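You operate a simulated robot arm through the tools that you are given. There is no shell and no other tool. Be economical: measure what you need, move in short steps, check, and stop when the job is done.

You are at the controls of a simulated robot arm. One attempt, no reset.

JOB
Fill the can in the blue slider with 110 ml of water, then drop a valve cup into it.
Fine: slider in, green button once, slider out; take the valve cup from the short peg; orange switch off.
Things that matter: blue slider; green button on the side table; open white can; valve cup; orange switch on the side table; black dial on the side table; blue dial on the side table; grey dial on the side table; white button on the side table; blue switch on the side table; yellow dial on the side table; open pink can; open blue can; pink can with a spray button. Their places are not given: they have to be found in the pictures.

The check looks at the end state, three seconds after you hand in, the way a careful person would. Anything else that was tipped, shoved, dropped, spilled or broken makes it a failure.

ROBOT AND FRAMES
A 7-joint arm with a two-finger parallel gripper, fixed in place. Base frame: the origin is at the foot of the arm, x ahead of it, y to its left, z up; the work surface is at about z = 905. Lengths are in mm, angles in rad, forces in N, time in s.
With the tool pointing down near the work surface it reaches from about 240 to 680 mm from the base axis. Its first joint turns from -1.152 to 1.152 rad. Payload 2.4 kg.
The tool frame sits at the grasp point between the pads (the TCP): z along the fingers, y along the line on which they close. The tips reach 30 mm beyond it. Largest opening 94 mm; finger width 28, thickness 10; the body of the gripper, 50 by 96 mm, starts 55 mm behind the TCP.
Orientation is that of the tool frame in the base frame, as [roll, pitch, yaw] about the fixed x, y, z axes, in that order (R = Rz(yaw) Ry(pitch) Rx(roll)). With the fingers straight down and closing along the base's y, the tool's x points along the base's -x, its y along +y and its z along -z.

CONTROLS
- The arm moves only by the tool jog_arm. Its argument "deltas" is a list of rows, each a list of 7 numbers: the shift along the base's x, y, z in units of 50 mm (1.0 is 50 mm), then the turn, a rotation vector about the base's x, y, z in units of 6 degrees (1.0 is 6 degrees), then the finger opening in m, from 0 to 0.094. In form: [[x, y, z, wx, wy, wz, fingers], ...]. A call has 1 to 8 rows; each row shifts and turns the commanded pose from where the row before left it. A call with a number of a shift or a turn outside -1 to 1 is refused whole. A row lasts 0.2 s, in which the tool goes at most 50 mm and 0.15 rad; a call with a longer step from one row to the next is refused whole, and so is a gripper value outside its range. Where a pose cannot be reached the arm comes as near as it can. A force on the tool above 50 N (or 10 N above the force at the start of the call, whichever is more), or a blocked arm, ends the call early, and 0.2 s more pass. Each finger travels about 153 mm/s and halts on what it meets, pressing with about 22 N; the grip force reading is that of the motor and also rises with nothing between the fingers. The clock runs only during rows and for 0.2 s after the last one: add rows that do not move to give the fingers time. The reply holds the time, the measured pose of the TCP, the force on the tool along the base axes, the opening and the grip force, in the units named above and with some noise, and new pictures: "pictures" is both (left out), scene, wrist or none.
- Cameras (640 x 400 px; columns grow to the right, rows downward): "scene" is fixed at [29.4, 463.7, 1450]; the picture's right is [-0.84, -0.54, 0.00], its down [-0.27, 0.43, -0.86] and it looks along [0.46, -0.73, -0.51] (base axes); focal length 336 px, centre (320, 200). "wrist" rides on the gripper at [76, 14, -102] in the tool frame; the picture's right is [-0.18, 0.98, 0.00], its down [-0.75, -0.14, -0.64] and it looks along [-0.63, -0.12, 0.77] (tool axes); focal length 243 px, centre (320, 200).
- point_at(camera, pixels): for up to 12 pixels [column, row] of the newest picture of that camera ("zoom" is the newest enlarged one), the place [x, y, z] in the base frame of the surface seen there, good to about 2 mm. The clock stands still meanwhile.
- close_up(camera, box): a new picture of the part [left, top, right, bottom] of that camera's present view, enlarged. The clock stands still meanwhile.
- job_done(): hands the job in; it is judged then, once.

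Keep the steps short. Do not move on a guess: measure, check each grasp and each placing, and mend mistakes. In all there are 80 turns and 170 pictures (those below and enlarged ones count). Leave the gripper open and the arm clear of the work at the hand-in unless told otherwise, and finish with a single line.

The tools are called after "Emit:" as a command line: name --pt "numbers of a row" for each row, then --argument value for the rest, lists and objects as JSON in quotes. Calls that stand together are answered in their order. jog_arm: Moves the arm, as the interface text tells. Its arguments: {"type":"object","properties":{"deltas":{"type":"array","items":{"type":"array","items":{"type":"number"}}},"pictures":{"type":"string","enum":["both","scene","wrist","none"]}},"required":["deltas"]} The other tools are called the same way: point_at (camera, pixels) gives the place of the surface under pixels of a picture; close_up (camera, box) takes an enlarged picture of a part of a camera's view; job_done () hands the job in.

At the start:

```text
time: 0.0
ee_pos: [392.9, -220.8, 1280.4]
tool_rot: [3.141, 0.001, -3.141]
wrist_force: [-0.2, 0.7, 0.2]
grip_width: 94.0
grip_force: 0.1
```

scene: 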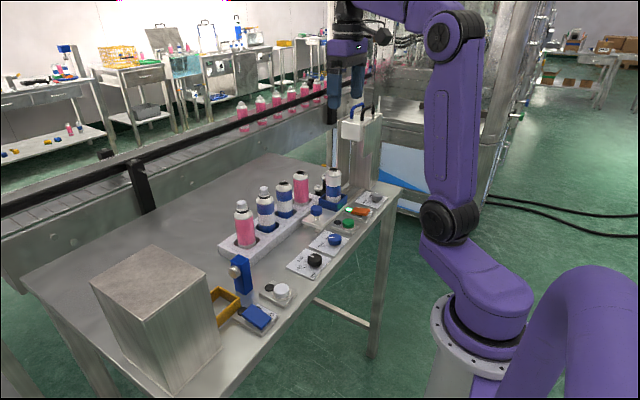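
wrist: 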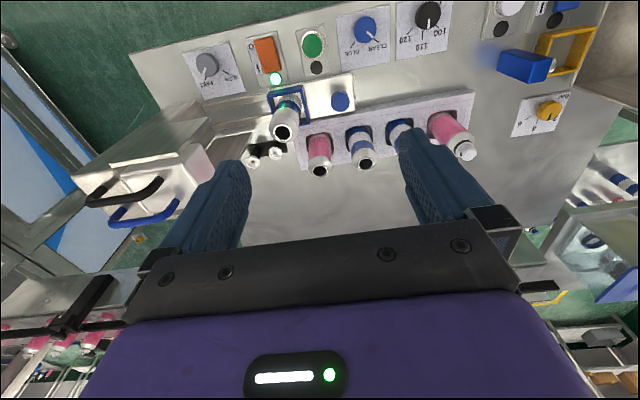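

I see a row of cans, dials, the orange switch with a lit lamp, and a blue slider holding a can. I'll enlarge both views to read the details.

Emit:
close_up --camera "wrist" --box '[180, 0, 480, 188]'

Emit:
close_up --camera "wrist" --box '[380, 0, 620, 150]'

Emit:
close_up --camera "scene" --box '[210, 90, 400, 209]'

Emit:
close_up --camera "scene" --box '[200, 200, 392, 340]'

```text
2.13 times, centred on (330, 94) of wrist
```

zoom: 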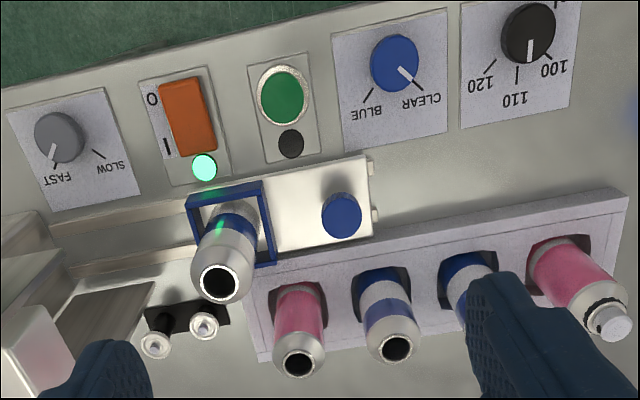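

```text
2.67 times, centred on (500, 75) of wrist
```

zoom: 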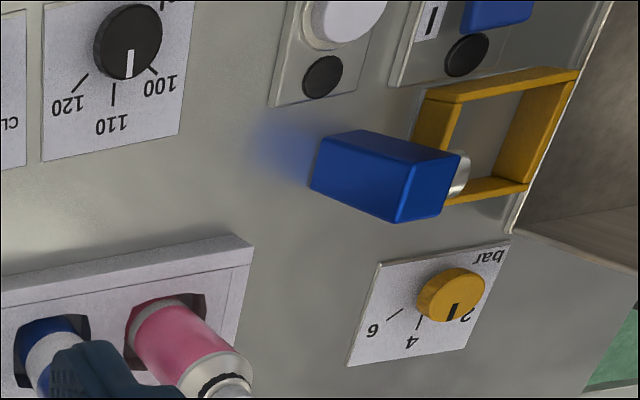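

```text
3.36 times, centred on (305, 150) of scene
```

zoom: 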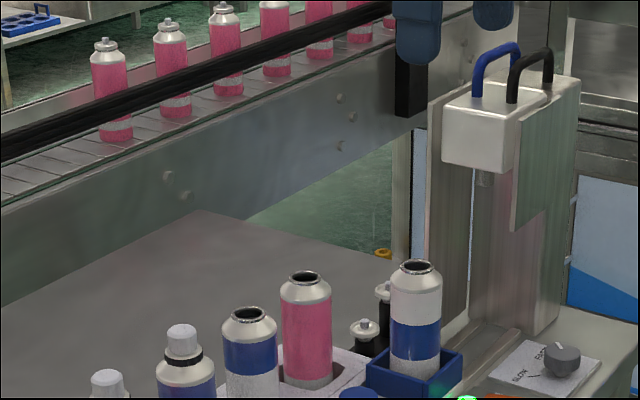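

```text
2.86 times, centred on (296, 270) of scene
```

zoom: 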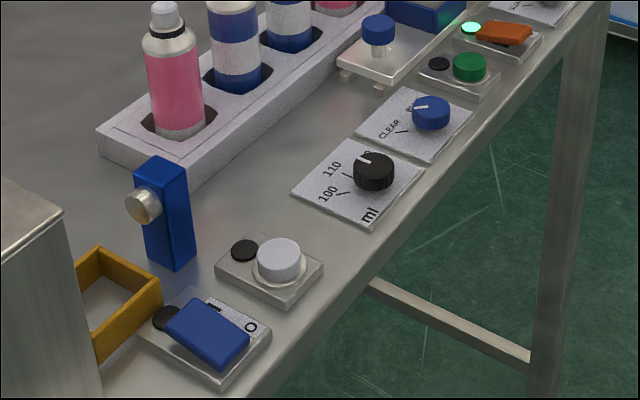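

Next I'll measure the key places from the wrist view.

Emit:
point_at --camera "wrist" --pixels '[[340, 100], [312, 45], [267, 55], [365, 30], [428, 15], [283, 131], [253, 162], [276, 154], [206, 65], [320, 170], [330, 75], [250, 118]]'

Emit:
point_at --camera "scene" --pixels '[[317, 211], [349, 223], [333, 171], [315, 257], [335, 239], [355, 130], [318, 188], [324, 176], [356, 211], [300, 172], [362, 198], [353, 143]]'

```text
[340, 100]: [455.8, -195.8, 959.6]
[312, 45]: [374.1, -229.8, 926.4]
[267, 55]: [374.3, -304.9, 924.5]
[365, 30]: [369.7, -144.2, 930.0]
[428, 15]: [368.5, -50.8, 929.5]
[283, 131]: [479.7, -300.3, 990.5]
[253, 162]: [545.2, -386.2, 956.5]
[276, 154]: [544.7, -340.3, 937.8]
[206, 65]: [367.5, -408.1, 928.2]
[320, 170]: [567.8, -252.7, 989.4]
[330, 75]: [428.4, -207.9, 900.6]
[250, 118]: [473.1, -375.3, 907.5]
```

```text
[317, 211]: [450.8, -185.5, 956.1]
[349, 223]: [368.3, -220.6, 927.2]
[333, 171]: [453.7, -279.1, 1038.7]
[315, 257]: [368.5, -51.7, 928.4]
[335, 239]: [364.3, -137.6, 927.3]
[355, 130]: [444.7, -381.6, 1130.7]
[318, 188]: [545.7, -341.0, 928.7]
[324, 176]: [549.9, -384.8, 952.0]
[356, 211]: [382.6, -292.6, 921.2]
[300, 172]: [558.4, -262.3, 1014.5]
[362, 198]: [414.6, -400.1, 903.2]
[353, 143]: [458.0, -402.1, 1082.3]
```

The slider knob is at about (453,-190), the slider can at (453,-279, top 1039), and the pegs at (545,-341) and (545,-386). I'll move closer to the panel to read the dials.

Emit:
jog_arm --pt "-0.37 0.5 -0.52 0 0 0 0.094" --pt "-0.37 0.5 -0.52 0 0 0 0.094" --pt "-0.37 0.5 -0.52 0 0 0 0.094" --pt "-0.37 0.5 -0.52 0 0 0 0.094" --pt "-0.37 0.5 -0.52 0 0 0 0.094" --pt "0 0 0 0 0 0 0.094" --pictures "wrist"

```text
time: 1.4
ee_pos: [300.8, -95.4, 1150.4]
tool_rot: [3.141, 0.004, 3.141]
wrist_force: [-0.5, -0.4, 0.4]
grip_width: 94.1
grip_force: 0.0
```

wrist: 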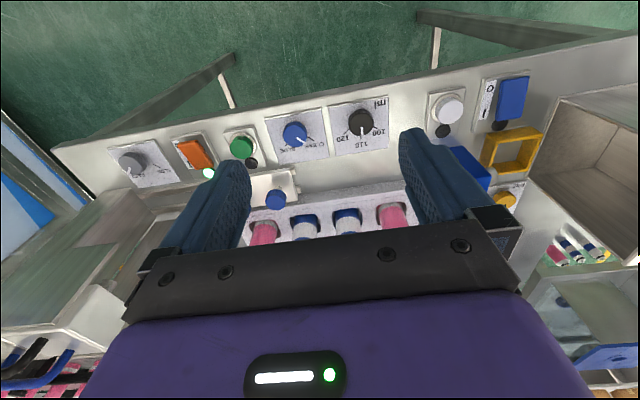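

Emit:
close_up --camera "wrist" --box '[265, 90, 405, 178]'

Emit:
close_up --camera "wrist" --box '[110, 115, 300, 234]'

```text
4.55 times, centred on (335, 134) of wrist
```

zoom: 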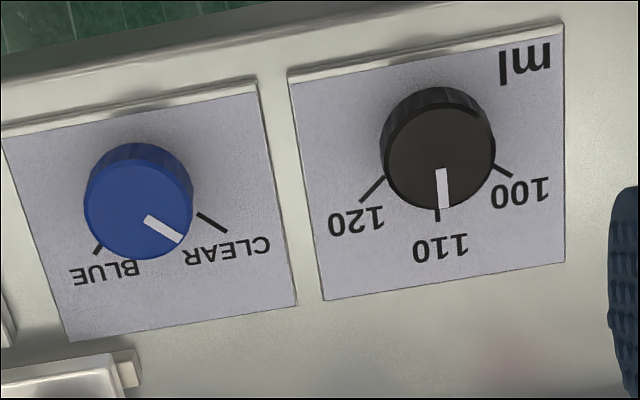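

```text
3.36 times, centred on (205, 174) of wrist
```

zoom: 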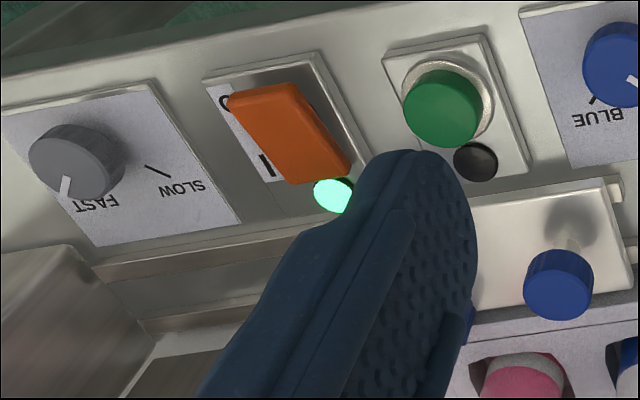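

The dials read 110 and CLEAR, and the machine is on. Before moving the slider I'll measure the fill head, slider and knob extents.

Emit:
point_at --camera "scene" --pixels '[[342, 137], [343, 120], [361, 140], [362, 124], [371, 121], [354, 144], [345, 160], [376, 175], [385, 120], [366, 150], [340, 170], [350, 117]]'

Emit:
close_up --camera "scene" --box '[290, 150, 400, 250]'

Emit:
point_at --camera "wrist" --pixels '[[276, 199], [268, 200], [284, 200], [276, 188], [293, 172], [258, 180], [241, 146], [188, 148], [201, 161], [272, 208], [120, 230], [276, 180]]'

```text
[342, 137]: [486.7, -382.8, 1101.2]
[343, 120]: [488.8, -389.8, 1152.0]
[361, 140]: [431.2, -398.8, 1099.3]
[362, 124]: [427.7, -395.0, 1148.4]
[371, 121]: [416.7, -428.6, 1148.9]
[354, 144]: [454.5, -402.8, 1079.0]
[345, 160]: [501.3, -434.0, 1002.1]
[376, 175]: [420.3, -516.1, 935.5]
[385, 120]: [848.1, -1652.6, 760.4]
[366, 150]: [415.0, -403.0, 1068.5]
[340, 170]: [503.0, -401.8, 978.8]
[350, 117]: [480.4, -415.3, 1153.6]
```

```text
4.00 times, centred on (345, 200) of scene
```

zoom: 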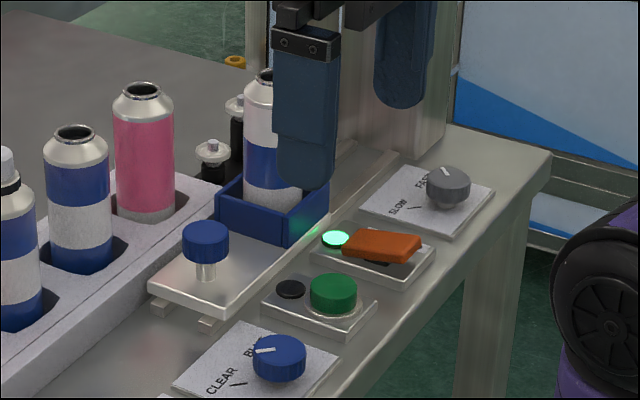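

```text
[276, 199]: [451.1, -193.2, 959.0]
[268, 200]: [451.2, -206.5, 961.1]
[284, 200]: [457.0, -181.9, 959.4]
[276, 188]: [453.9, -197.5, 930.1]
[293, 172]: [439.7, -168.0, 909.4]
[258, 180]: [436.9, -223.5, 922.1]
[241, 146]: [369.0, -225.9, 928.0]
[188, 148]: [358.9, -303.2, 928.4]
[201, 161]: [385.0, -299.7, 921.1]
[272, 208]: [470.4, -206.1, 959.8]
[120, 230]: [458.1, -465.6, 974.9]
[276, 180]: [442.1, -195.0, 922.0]
```

The nozzle sits at about (455,-405, bottom 1079). I'll push the knob with closed fingers from its +y side, so first I move above that spot with the fingers closed.

Emit:
jog_arm --pt "0.77 -0.27 0 0 0 0 0.06" --pt "0.77 -0.27 0 0 0 0 0.03" --pt "0.77 -0.27 0 0 0 0 0.0" --pt "0.77 -0.27 0 0 0 0 0.0" --pt "0 0 -0.9 0 0 0 0.0" --pt "0 0 -0.9 0 0 0 0" --pt "0 0 0 0 0 0 0"

```text
time: 3.0
ee_pos: [453.7, -148.8, 1061.2]
tool_rot: [3.139, 0.002, -3.141]
wrist_force: [0.6, -0.1, -0.2]
grip_width: 0.1
grip_force: 22.2
```

scene: 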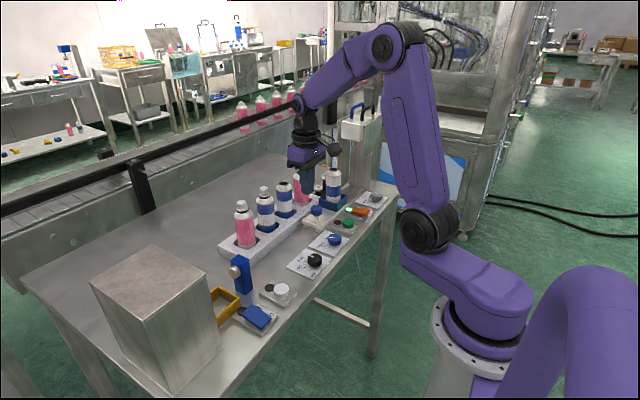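
wrist: 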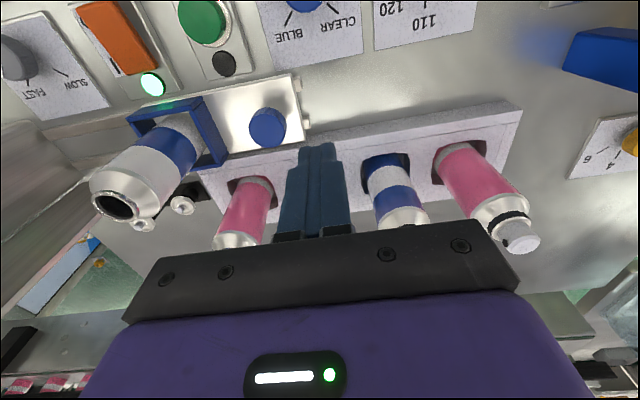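

The fingers are clear of the cans. I'll re-measure the knob and the near cans before descending.

Emit:
point_at --camera "wrist" --pixels '[[266, 130], [251, 130], [283, 132], [267, 145], [267, 113], [237, 240], [402, 210], [208, 130], [215, 160], [297, 80], [309, 124], [115, 205]]'

Emit:
jog_arm --pt "0 0 -0.6 0 0 0 0.0" --pt "0 0 -0.6 0 0 0 0" --pt "0 0 -0.66 0 0 0 0" --pt "0 0 0 0 0 0 0" --pictures "both"

```text
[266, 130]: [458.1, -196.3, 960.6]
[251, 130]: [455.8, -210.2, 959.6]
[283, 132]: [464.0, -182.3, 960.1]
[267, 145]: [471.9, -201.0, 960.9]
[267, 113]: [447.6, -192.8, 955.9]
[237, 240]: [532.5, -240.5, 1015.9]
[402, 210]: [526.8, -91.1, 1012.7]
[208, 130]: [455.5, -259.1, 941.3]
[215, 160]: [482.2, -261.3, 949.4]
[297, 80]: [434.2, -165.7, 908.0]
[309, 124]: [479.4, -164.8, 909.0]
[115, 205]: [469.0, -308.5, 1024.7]
```

```text
time: 4.0
ee_pos: [455.0, -149.2, 967.0]
tool_rot: [-3.141, 0.0, 3.14]
wrist_force: [-0.4, -0.3, -0.6]
grip_width: 0.0
grip_force: 21.6
```

scene: 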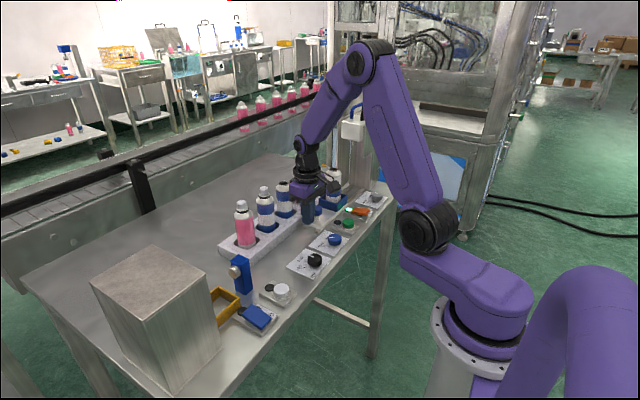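
wrist: 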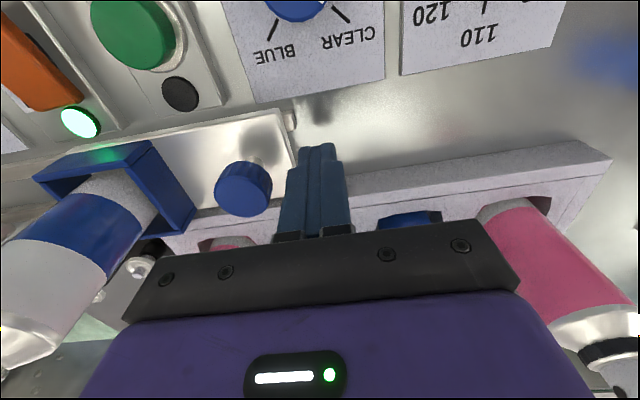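

The knob is centred at about (459,-196) with radius about 14. I'll push along -y gently.

Emit:
jog_arm --pt "0.08 -0.3 0 0 0 0 0" --pt "0 -0.2 0 0 0 0 0" --pt "0 -0.2 0 0 0 0 0" --pt "0 -0.2 0 0 0 0 0" --pt "0 -0.2 0 0 0 0 0" --pt "0 -0.2 0 0 0 0 0" --pt "0 -0.2 0 0 0 0 0" --pt "0 -0.2 0 0 0 0 0"

```text
time: 5.8
ee_pos: [458.4, -235.4, 968.5]
tool_rot: [3.141, 0.0, 3.14]
wrist_force: [0.5, 0.9, 0.3]
grip_width: 0.2
grip_force: 22.3
```

scene: 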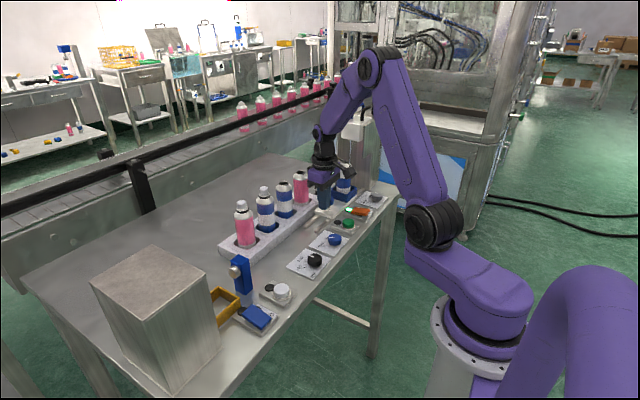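
wrist: 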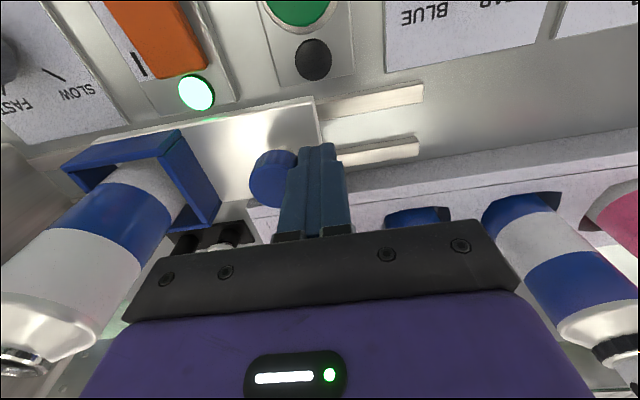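

The slider moves easily and the can stands upright. I'll keep pushing.

Emit:
jog_arm --pt "0 -0.2 0 0 0 0 0" --pt "0 -0.2 0 0 0 0 0" --pt "0 -0.2 0 0 0 0 0" --pt "0 -0.2 0 0 0 0 0" --pt "0 -0.15 0 0 0 0 0" --pt "0 -0.15 0 0 0 0 0"

Emit:
close_up --camera "scene" --box '[290, 100, 410, 230]'

```text
time: 7.2
ee_pos: [457.0, -290.9, 968.4]
tool_rot: [3.141, -0.001, 3.141]
wrist_force: [0.0, -0.5, 0.4]
grip_width: 0.1
grip_force: 21.9
```

scene: 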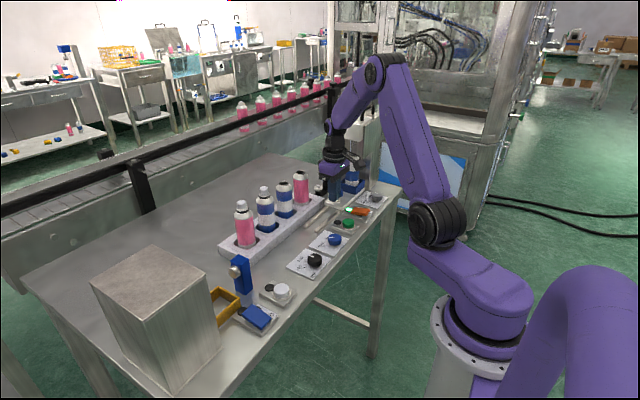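
wrist: 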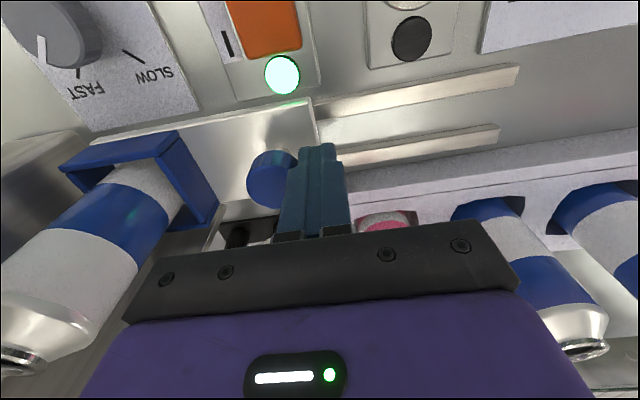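

```text
3.08 times, centred on (350, 165) of scene
```

zoom: 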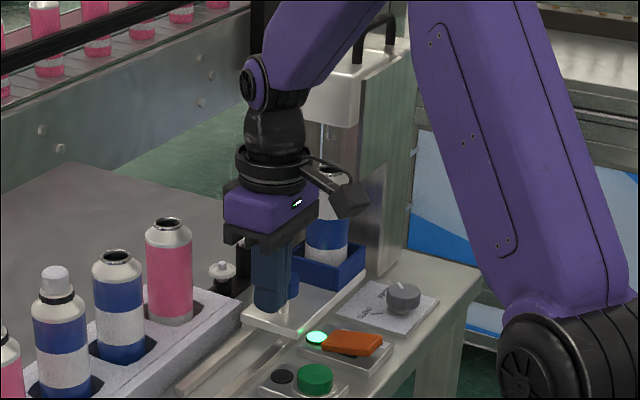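

The can is nearly under the nozzle and I feel no stop yet. I'll continue in small steps until it stops.

Emit:
jog_arm --pt "0 -0.1 0 0 0 0 0" --pt "0 -0.1 0 0 0 0 0" --pt "0 -0.1 0 0 0 0 0" --pt "0 0 0 0 0 0 0"

Emit:
close_up --camera "scene" --box '[290, 100, 410, 230]'

```text
time: 8.0
ee_pos: [459.9, -292.8, 967.1]
tool_rot: [3.125, -0.015, -3.133]
wrist_force: [-2.1, 8.2, 4.9]
grip_width: 0.1
grip_force: 21.9
stopped in row 3: the force on the tool passed its limit (the readings are from after the stop); the commanded pose is now the measured one
```

scene: 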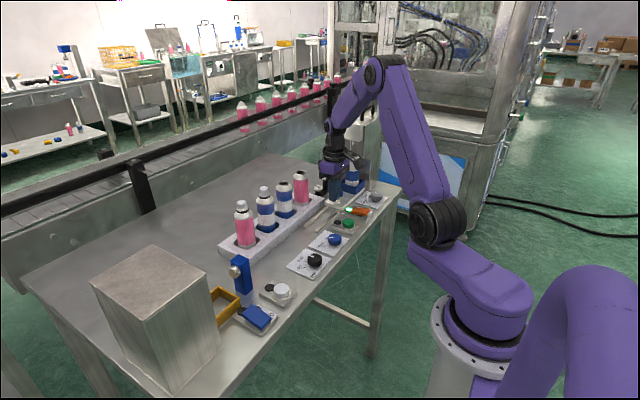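
wrist: 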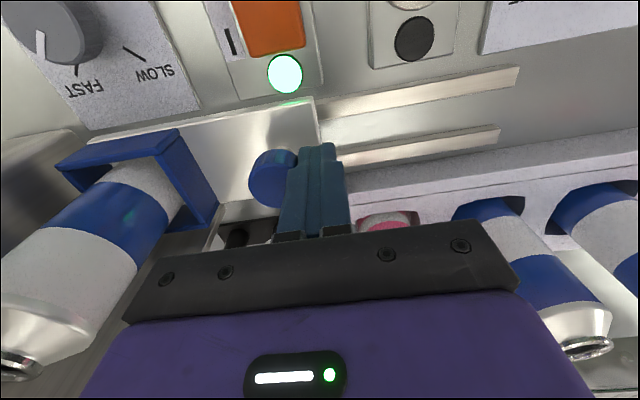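

```text
3.08 times, centred on (350, 165) of scene
```

zoom: 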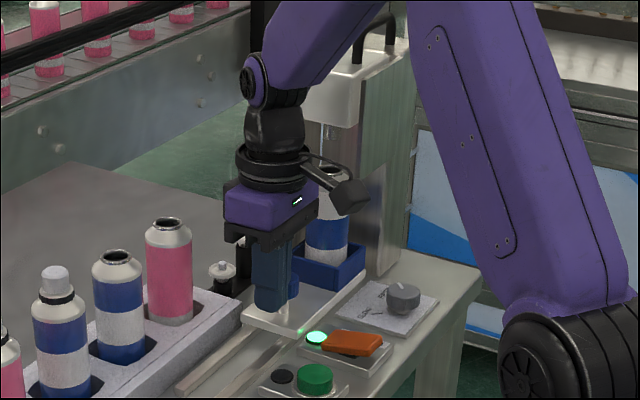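

The slider has reached its end stop with the can under the nozzle. I'll back off, lift, and go above the green button at about (370,-228,927).

Emit:
jog_arm --pt "0 0.4 0 0 0 0 0" --pt "0 0.4 0.1 0.1 0.1 0 0" --pt "0 0 0.9 0.05 0.05 -0.1 0" --pt "-0.9 0.2 0 0 0 0 0" --pt "-0.9 0.2 0 0 0 0 0" --pt "0 0 0 0 0 0 0"

Emit:
close_up --camera "scene" --box '[290, 90, 410, 230]'

```text
time: 9.4
ee_pos: [367.8, -234.4, 1018.3]
tool_rot: [3.109, -0.025, 3.14]
wrist_force: [1.3, 0.2, 0.2]
grip_width: 0.3
grip_force: 21.8
```

scene: 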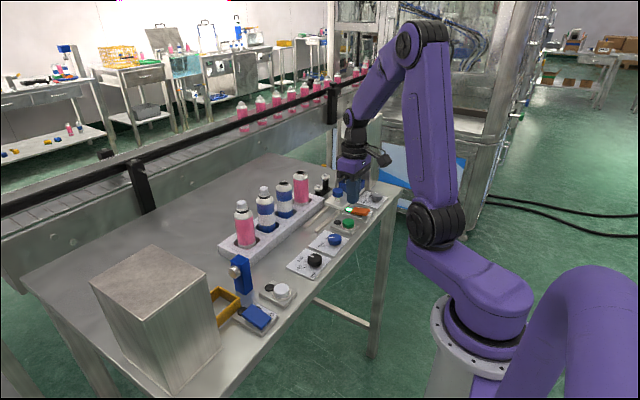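
wrist: 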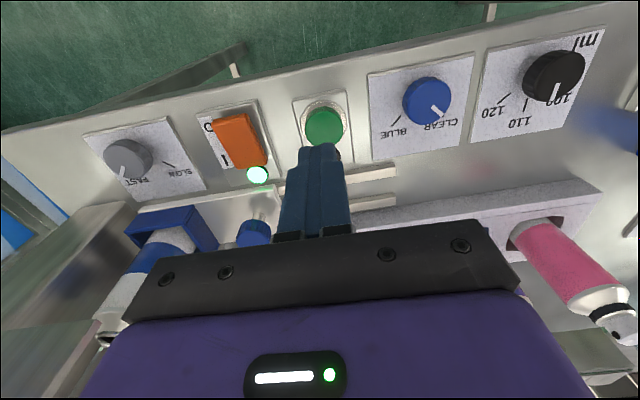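

```text
2.86 times, centred on (350, 160) of scene
```

zoom: 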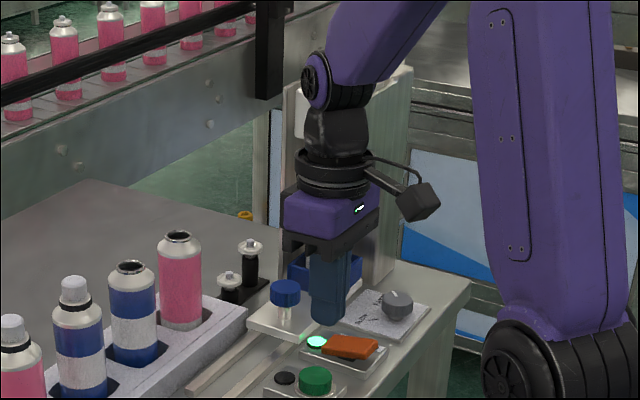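

The orientation is slightly off, so I'll correct that. Meanwhile I re-measure the button top at wrist (324,125) and the knob.

Emit:
point_at --camera "wrist" --pixels '[[323, 125], [308, 125], [338, 125], [323, 112], [323, 140], [240, 125], [228, 122], [255, 160], [223, 125], [248, 135]]'

Emit:
jog_arm --pt "0.04 0.15 -0.3 -0.31 -0.25 0 0" --pt "0 0 0 0 0 0 0" --pictures "scene"

Emit:
close_up --camera "scene" --box '[310, 150, 400, 240]'

```text
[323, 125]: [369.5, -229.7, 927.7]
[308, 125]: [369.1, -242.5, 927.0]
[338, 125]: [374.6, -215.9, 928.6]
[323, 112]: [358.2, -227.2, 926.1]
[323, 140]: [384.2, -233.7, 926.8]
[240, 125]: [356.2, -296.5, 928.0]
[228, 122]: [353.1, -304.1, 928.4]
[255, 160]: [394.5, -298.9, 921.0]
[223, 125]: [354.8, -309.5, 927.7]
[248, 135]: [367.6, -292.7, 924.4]
```

```text
time: 10.0
ee_pos: [371.0, -227.0, 1002.6]
tool_rot: [-3.14, 0.0, 3.14]
wrist_force: [0.0, -0.1, 0.6]
grip_width: 0.1
grip_force: 21.7
```

scene: 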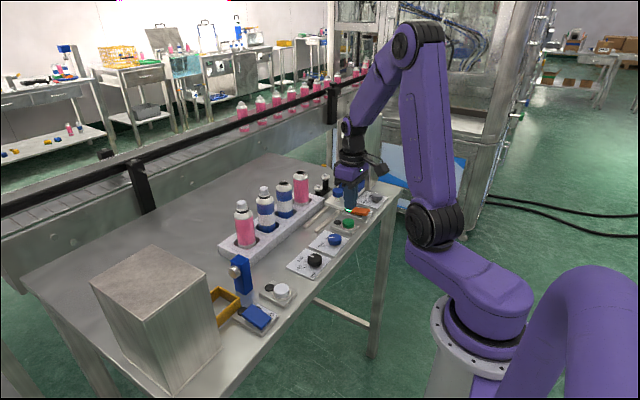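

```text
4.44 times, centred on (355, 195) of scene
```

zoom: 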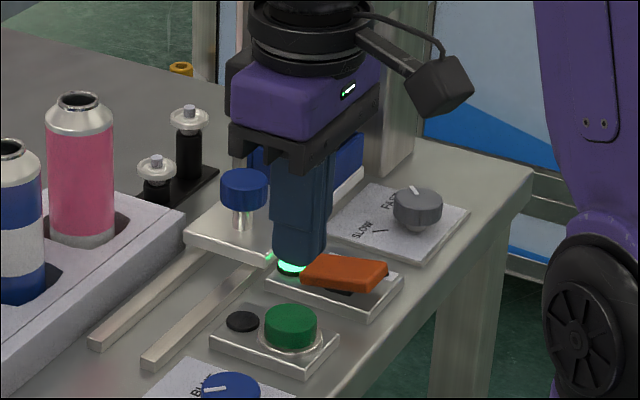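

I'm above the button centre at (371,-229). I'll descend and press gently down about 6 mm.

Emit:
jog_arm --pt "0 -0.05 -0.7 0 0 0 0" --pt "0 0 -0.1 0 0 0 0" --pt "0 0 -0.08 0 0 0 0" --pt "0 0 -0.08 0 0 0 0" --pt "0 0 0 0 0 0 0"

Emit:
close_up --camera "scene" --box '[310, 150, 400, 240]'

```text
time: 11.2
ee_pos: [371.5, -229.2, 956.2]
tool_rot: [-3.141, 0.001, 3.141]
wrist_force: [0.4, -0.3, 0.8]
grip_width: 0.0
grip_force: 21.7
```

scene: 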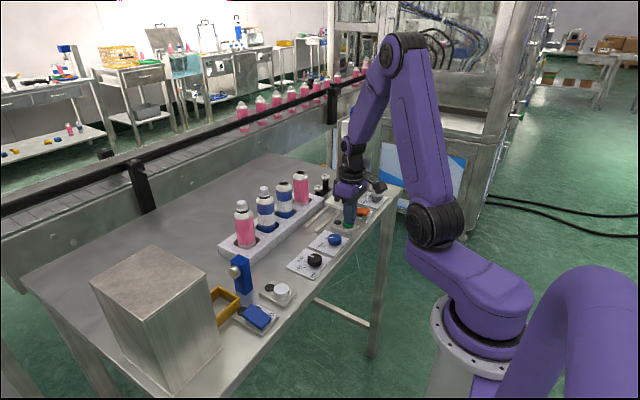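
wrist: 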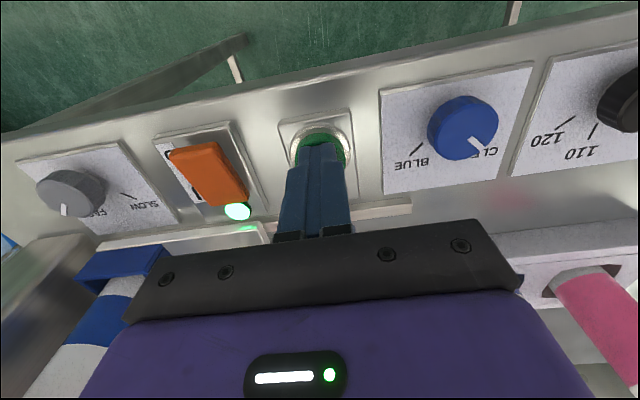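

```text
4.44 times, centred on (355, 195) of scene
```

zoom: 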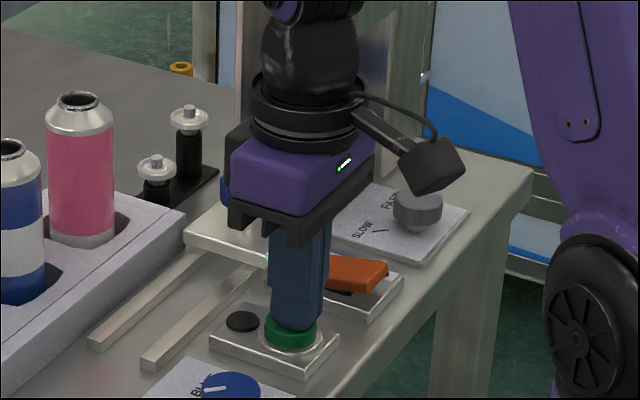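

The tip is at 926, just at the button top with almost no force, and the lamp is dark. I'll press a little deeper.

Emit:
jog_arm --pt "0 0 -0.06 0 0 0 0" --pt "0 0 -0.06 0 0 0 0" --pt "0 0 0 0 0 0 0" --pictures "scene"

Emit:
close_up --camera "scene" --box '[310, 110, 410, 240]'

```text
time: 12.0
ee_pos: [371.2, -229.5, 949.4]
tool_rot: [-3.14, -0.001, 3.139]
wrist_force: [0.6, -0.7, 4.4]
grip_width: 0.0
grip_force: 21.7
```

scene: 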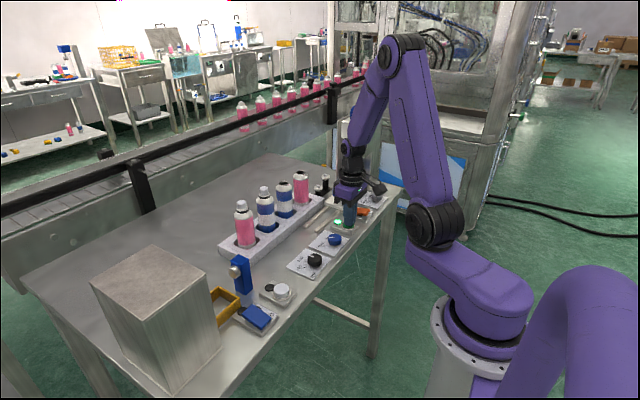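

```text
3.08 times, centred on (360, 175) of scene
```

zoom: 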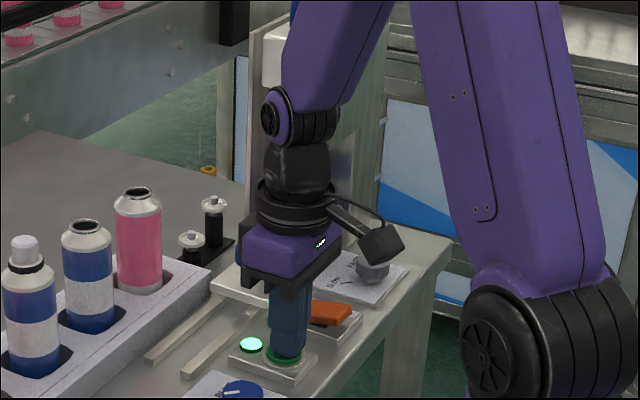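

The lamp beside the green button lit up, so the press registered. I'll lift off and watch the fill.

Emit:
jog_arm --pt "0 0 0.5 0 0 0 0" --pt "0 0.4 0.8 0 0 0 0" --pt "0 0.8 0.5 0 0 0 0" --pt "0 0.9 0 0 0 0 0" --pt "0 0 0 0 0 0 0" --pt "0 0 0 0 0 0 0"

Emit:
close_up --camera "scene" --box '[310, 100, 410, 240]'

```text
time: 13.4
ee_pos: [369.7, -125.0, 1038.1]
tool_rot: [3.141, 0.0, 3.138]
wrist_force: [-0.5, -0.3, 0.0]
grip_width: 0.0
grip_force: 22.0
```

scene: 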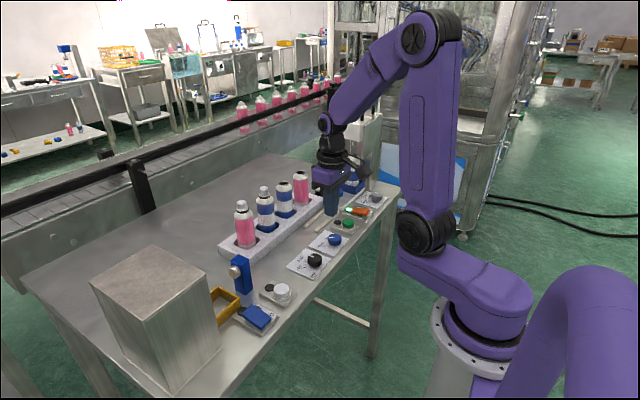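
wrist: 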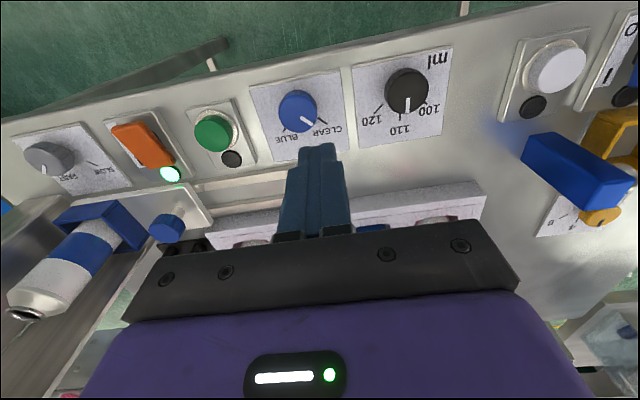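

```text
2.86 times, centred on (360, 170) of scene
```

zoom: 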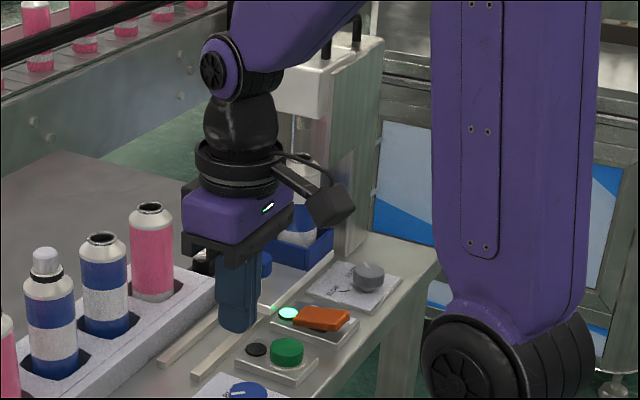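

The lamp is dark again. I'll wait a little and check the nozzle and can opening.

Emit:
jog_arm --pt "-0.3 0 0.8 0 0 0 0" --pt "-0.3 0 0.8 0 0 0 0" --pt "-0.3 0 0.8 0 0 0 0.03" --pt "0 0 0.5 0 0 0 0.05" --pt "0 0 0 0 0 0 0.05" --pt "0 0 0 0 0 0 0.05" --pt "0 0 0 0 0 0 0.05" --pt "0 0 0 0 0 0 0.05"

Emit:
close_up --camera "scene" --box '[300, 100, 400, 240]'

```text
time: 15.2
ee_pos: [325.4, -125.4, 1183.9]
tool_rot: [-3.139, 0.001, 3.14]
wrist_force: [-0.1, 0.2, -0.2]
grip_width: 50.1
grip_force: 0.1
```

scene: 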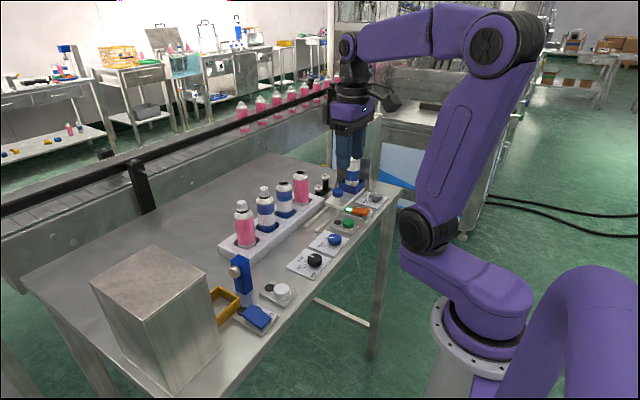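
wrist: 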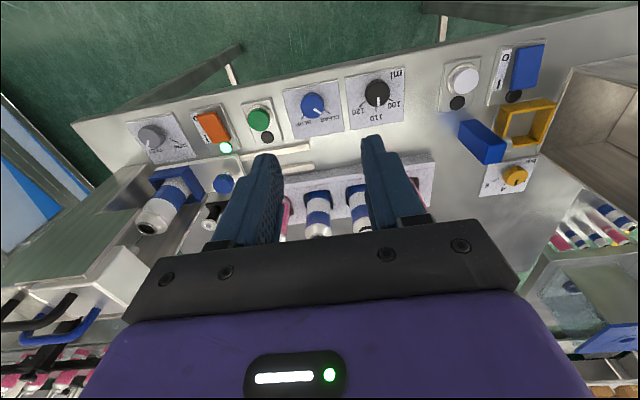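

```text
2.86 times, centred on (350, 170) of scene
```

zoom: 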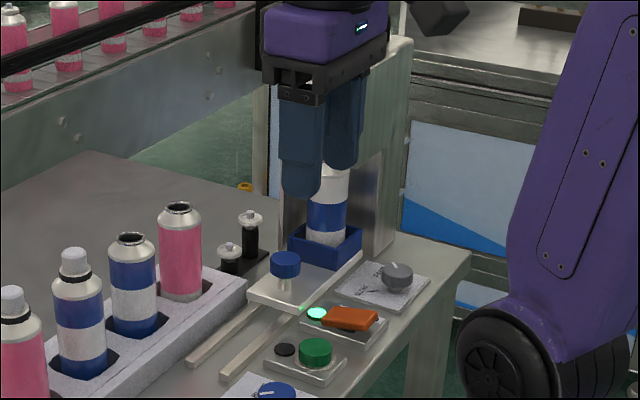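

I'll enlarge the can mouth and nozzle in the wrist view.

Emit:
close_up --camera "wrist" --box '[60, 150, 240, 290]'

Emit:
point_at --camera "wrist" --pixels '[[224, 184], [216, 184], [232, 184], [224, 192], [224, 176], [147, 227], [165, 187], [187, 175]]'

```text
2.86 times, centred on (150, 220) of wrist
```

zoom: 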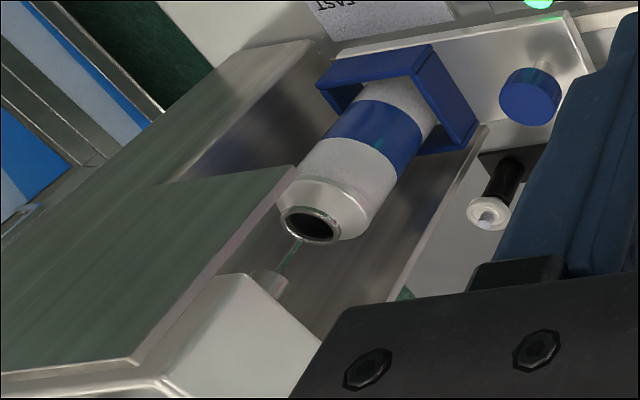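

```text
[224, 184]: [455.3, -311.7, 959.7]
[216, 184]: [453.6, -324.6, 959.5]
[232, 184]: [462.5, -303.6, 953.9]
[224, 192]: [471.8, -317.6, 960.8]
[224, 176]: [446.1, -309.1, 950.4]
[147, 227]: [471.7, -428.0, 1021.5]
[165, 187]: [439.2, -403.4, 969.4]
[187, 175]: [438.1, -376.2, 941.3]
```

A thin stream runs from the nozzle into the can, so it is filling. I'll wait until it stops.

Emit:
jog_arm --pt "0 0 0 0 0 0 0.05" --pt "0 0 0 0 0 0 0.05" --pt "0 0 0 0 0 0 0.05" --pt "0 0 0 0 0 0 0.05" --pt "0 0 0 0 0 0 0.05" --pt "0 0 0 0 0 0 0.05" --pt "0 0 0 0 0 0 0.05" --pt "0 0 0 0 0 0 0.05" --pictures "none"

Emit:
close_up --camera "wrist" --box '[60, 150, 240, 290]'

```text
time: 17.0
ee_pos: [325.8, -124.1, 1184.3]
tool_rot: [-3.139, 0.0, 3.14]
wrist_force: [0.2, -0.3, 0.0]
grip_width: 50.1
grip_force: 0.0
```

```text
2.86 times, centred on (150, 220) of wrist
```

zoom: 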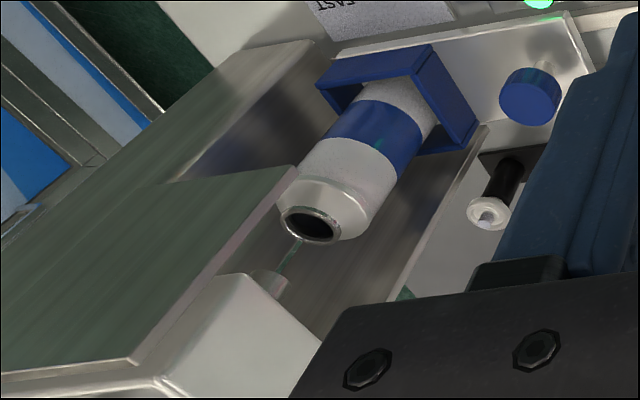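

Emit:
jog_arm --pt "0 0.6 0 0 0 0 0.05" --pt "0 0 0 0 0 0 0.05" --pt "0 0 0 0 0 0 0.05" --pt "0 0 0 0 0 0 0.05" --pt "0 0 0 0 0 0 0.05" --pt "0 0 0 0 0 0 0.05" --pt "0 0 0 0 0 0 0.05" --pt "0 0 0 0 0 0 0.05" --pictures "none"

Emit:
close_up --camera "wrist" --box '[60, 150, 240, 290]'

Emit:
close_up --camera "scene" --box '[330, 110, 390, 200]'

```text
time: 18.8
ee_pos: [326.0, -94.8, 1183.8]
tool_rot: [-3.139, 0.001, 3.14]
wrist_force: [0.2, -0.6, 0.5]
grip_width: 50.2
grip_force: 0.0
```

```text
2.86 times, centred on (150, 220) of wrist
```

zoom: 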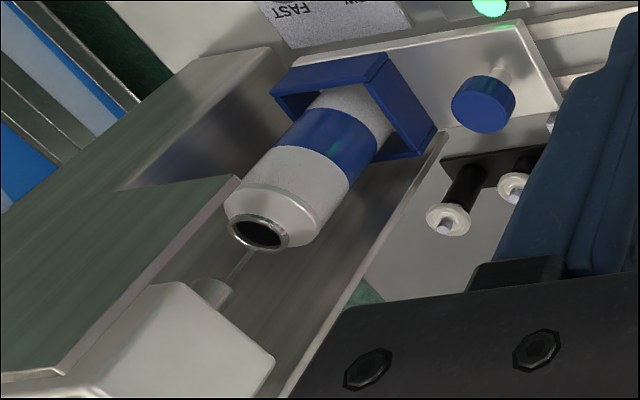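

```text
4.44 times, centred on (360, 155) of scene
```

zoom: 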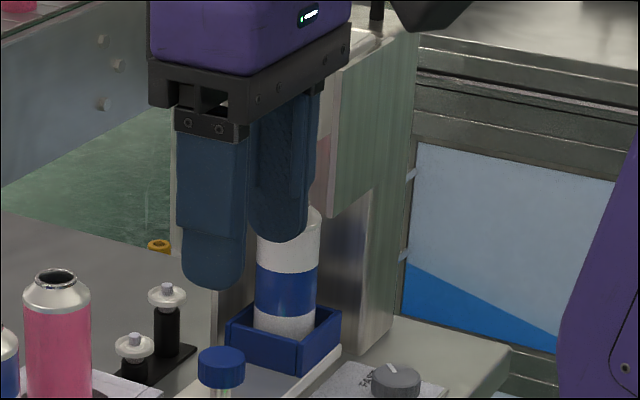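

I can't tell yet whether the thin line is a stream or a needle. I'll move aside so the scene camera sees the nozzle.

Emit:
jog_arm --pt "0 0.9 0 0 0 0 0.05" --pt "0 0.9 0 0 0 0 0.05" --pt "0 0.9 0 0 0 0 0.05" --pt "0 0 0 0 0 0 0.05" --pt "0 0 0 0 0 0 0.05" --pt "0 0 0 0 0 0 0.05" --pictures "none"

Emit:
close_up --camera "scene" --box '[330, 110, 390, 200]'

Emit:
close_up --camera "wrist" --box '[0, 150, 160, 260]'

```text
time: 20.2
ee_pos: [326.6, 38.9, 1183.5]
tool_rot: [-3.14, 0.001, 3.139]
wrist_force: [1.0, 0.0, 0.6]
grip_width: 50.0
grip_force: 0.2
```

```text
4.44 times, centred on (360, 155) of scene
```

zoom: 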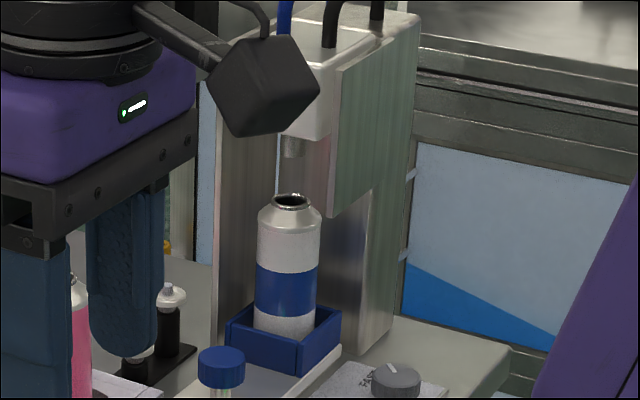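

```text
3.64 times, centred on (80, 205) of wrist
```

zoom: 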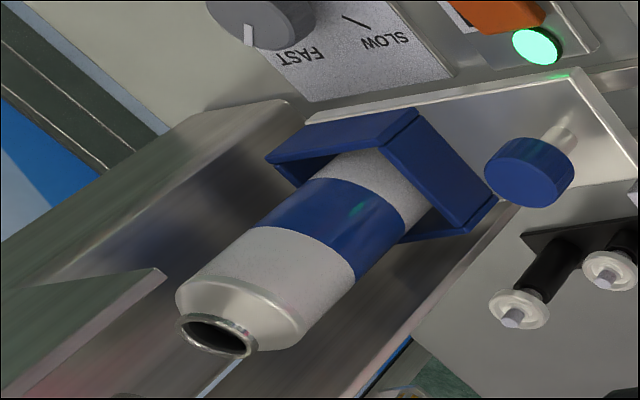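

Emit:
close_up --camera "scene" --box '[382, 135, 402, 160]'

Emit:
close_up --camera "scene" --box '[380, 130, 412, 150]'

Emit:
close_up --camera "wrist" --box '[30, 220, 110, 270]'

```text
16.00 times, centred on (392, 148) of scene
```

zoom: 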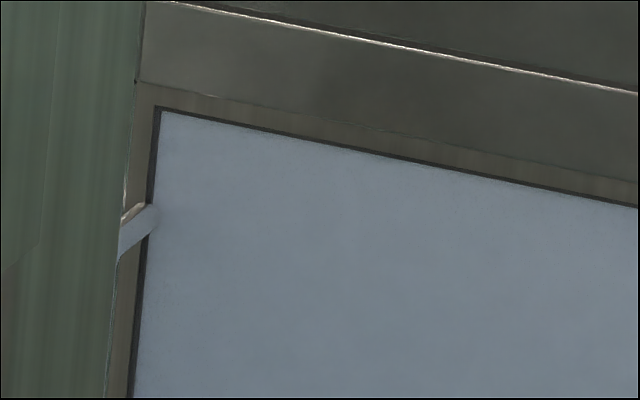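

```text
16.00 times, centred on (396, 140) of scene
```

zoom: 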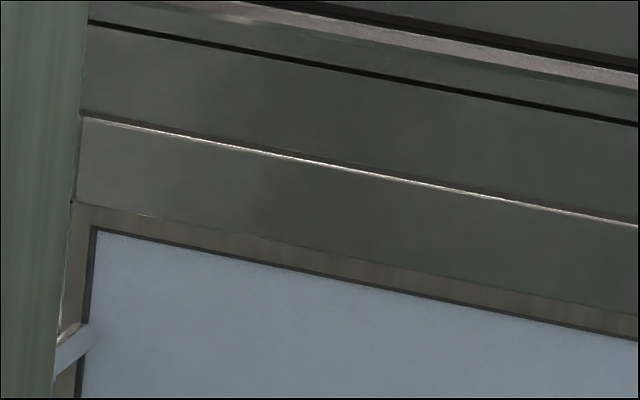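

```text
8.00 times, centred on (70, 245) of wrist
```

zoom: 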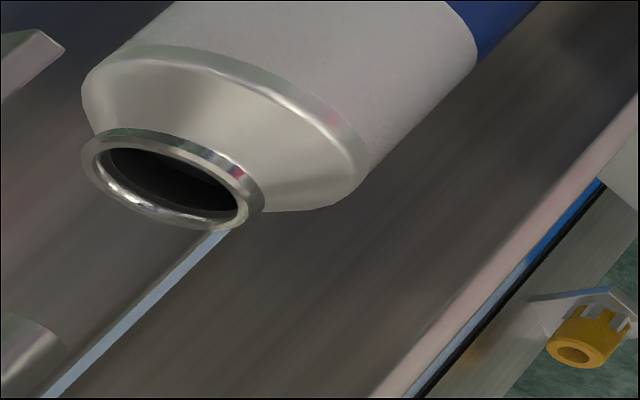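

The line is only the gap behind the plate, so nothing is flowing now and the fill cycle is over. I'll pull the slider out by hooking the knob's -y side with one finger, and first I move above it with fingers at 80 mm.

Emit:
jog_arm --pt "0.33 -0.82 0 0 0 0 0.08" --pt "0.33 -0.82 0 0 0 0 0.08" --pt "0.33 -0.82 0 0 0 0 0.08" --pt "0.33 -0.82 0 0 0 0 0.08" --pt "0.33 -0.82 0 0 0 0 0.08" --pt "0.33 -0.82 0 0 0 0 0.08" --pt "0.33 -0.82 0 0 0 0 0.08" --pt "0.32 -0.84 -0.4 0 0 0 0.08" --pictures "none"

Emit:
jog_arm --pt "0 0 -0.7 0 0 0 0.08" --pt "0 0 -0.7 0 0 0 0.08" --pt "0 0 -0.7 0 0 0 0.08" --pt "0 0 0 0 0 0 0.08"

```text
time: 22.0
ee_pos: [458.0, -289.5, 1163.5]
tool_rot: [-3.14, -0.001, 3.141]
wrist_force: [0.8, 0.4, 0.3]
grip_width: 80.2
grip_force: 0.1
```

```text
time: 23.0
ee_pos: [458.8, -286.7, 1059.3]
tool_rot: [-3.141, -0.001, 3.139]
wrist_force: [0.0, 0.0, 1.2]
grip_width: 79.8
grip_force: 0.0
```

scene: 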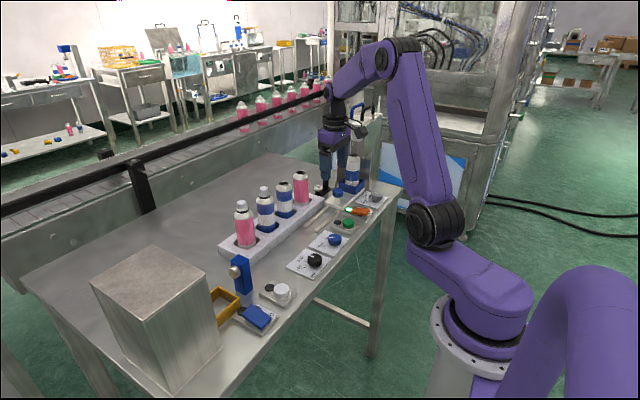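
wrist: 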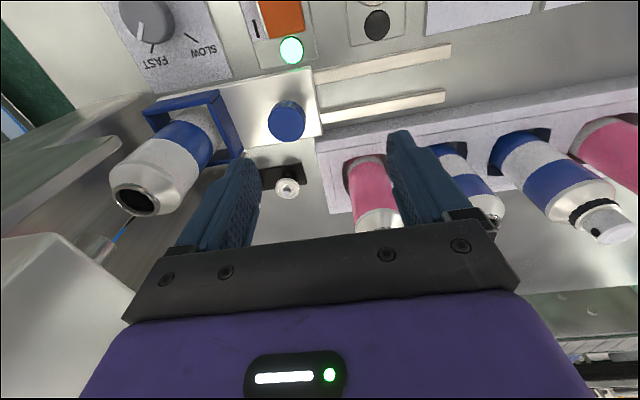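

Emit:
point_at --camera "wrist" --pixels '[[288, 122], [271, 122], [303, 122], [288, 138], [238, 130], [222, 97], [206, 155], [287, 187], [370, 215], [150, 165]]'

Emit:
close_up --camera "wrist" --box '[80, 130, 200, 250]'

```text
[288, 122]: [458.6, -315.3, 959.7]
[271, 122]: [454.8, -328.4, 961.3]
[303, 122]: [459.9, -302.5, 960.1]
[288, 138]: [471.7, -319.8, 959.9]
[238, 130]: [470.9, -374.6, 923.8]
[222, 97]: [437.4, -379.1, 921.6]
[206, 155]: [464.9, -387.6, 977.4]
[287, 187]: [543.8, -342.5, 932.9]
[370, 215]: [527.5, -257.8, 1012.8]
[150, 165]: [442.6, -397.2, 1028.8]
```

```text
3.33 times, centred on (140, 190) of wrist
```

zoom: 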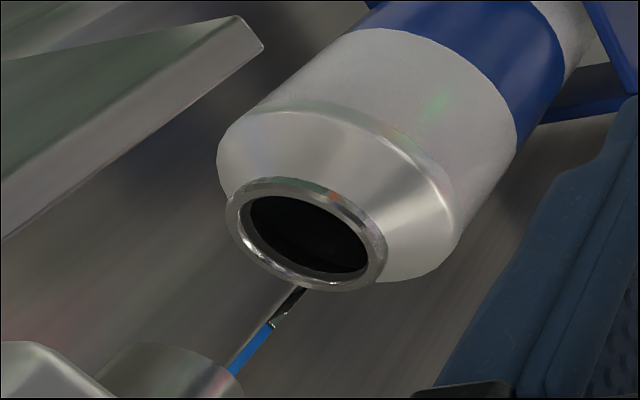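

The knob is at (458,-315) with its -y edge at -329. I'll shift to y≈-296 and descend to 968.

Emit:
jog_arm --pt "0 -0.15 0 0 0 0 0.08" --pt "0 0 -0.6 0 0 0 0.08" --pt "0 0 -0.6 0 0 0 0.08" --pt "0 0 -0.62 0 0 0 0.08" --pt "0 0 0 0 0 0 0.08"

```text
time: 24.2
ee_pos: [458.7, -295.6, 966.1]
tool_rot: [-3.14, 0.0, 3.14]
wrist_force: [-0.9, 0.1, -0.4]
grip_width: 80.1
grip_force: 0.1
```

scene: 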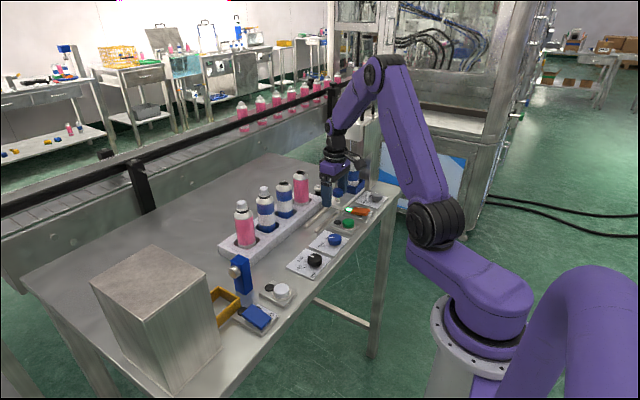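
wrist: 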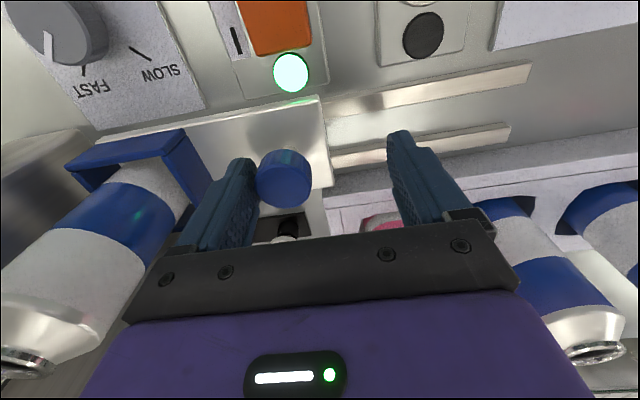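

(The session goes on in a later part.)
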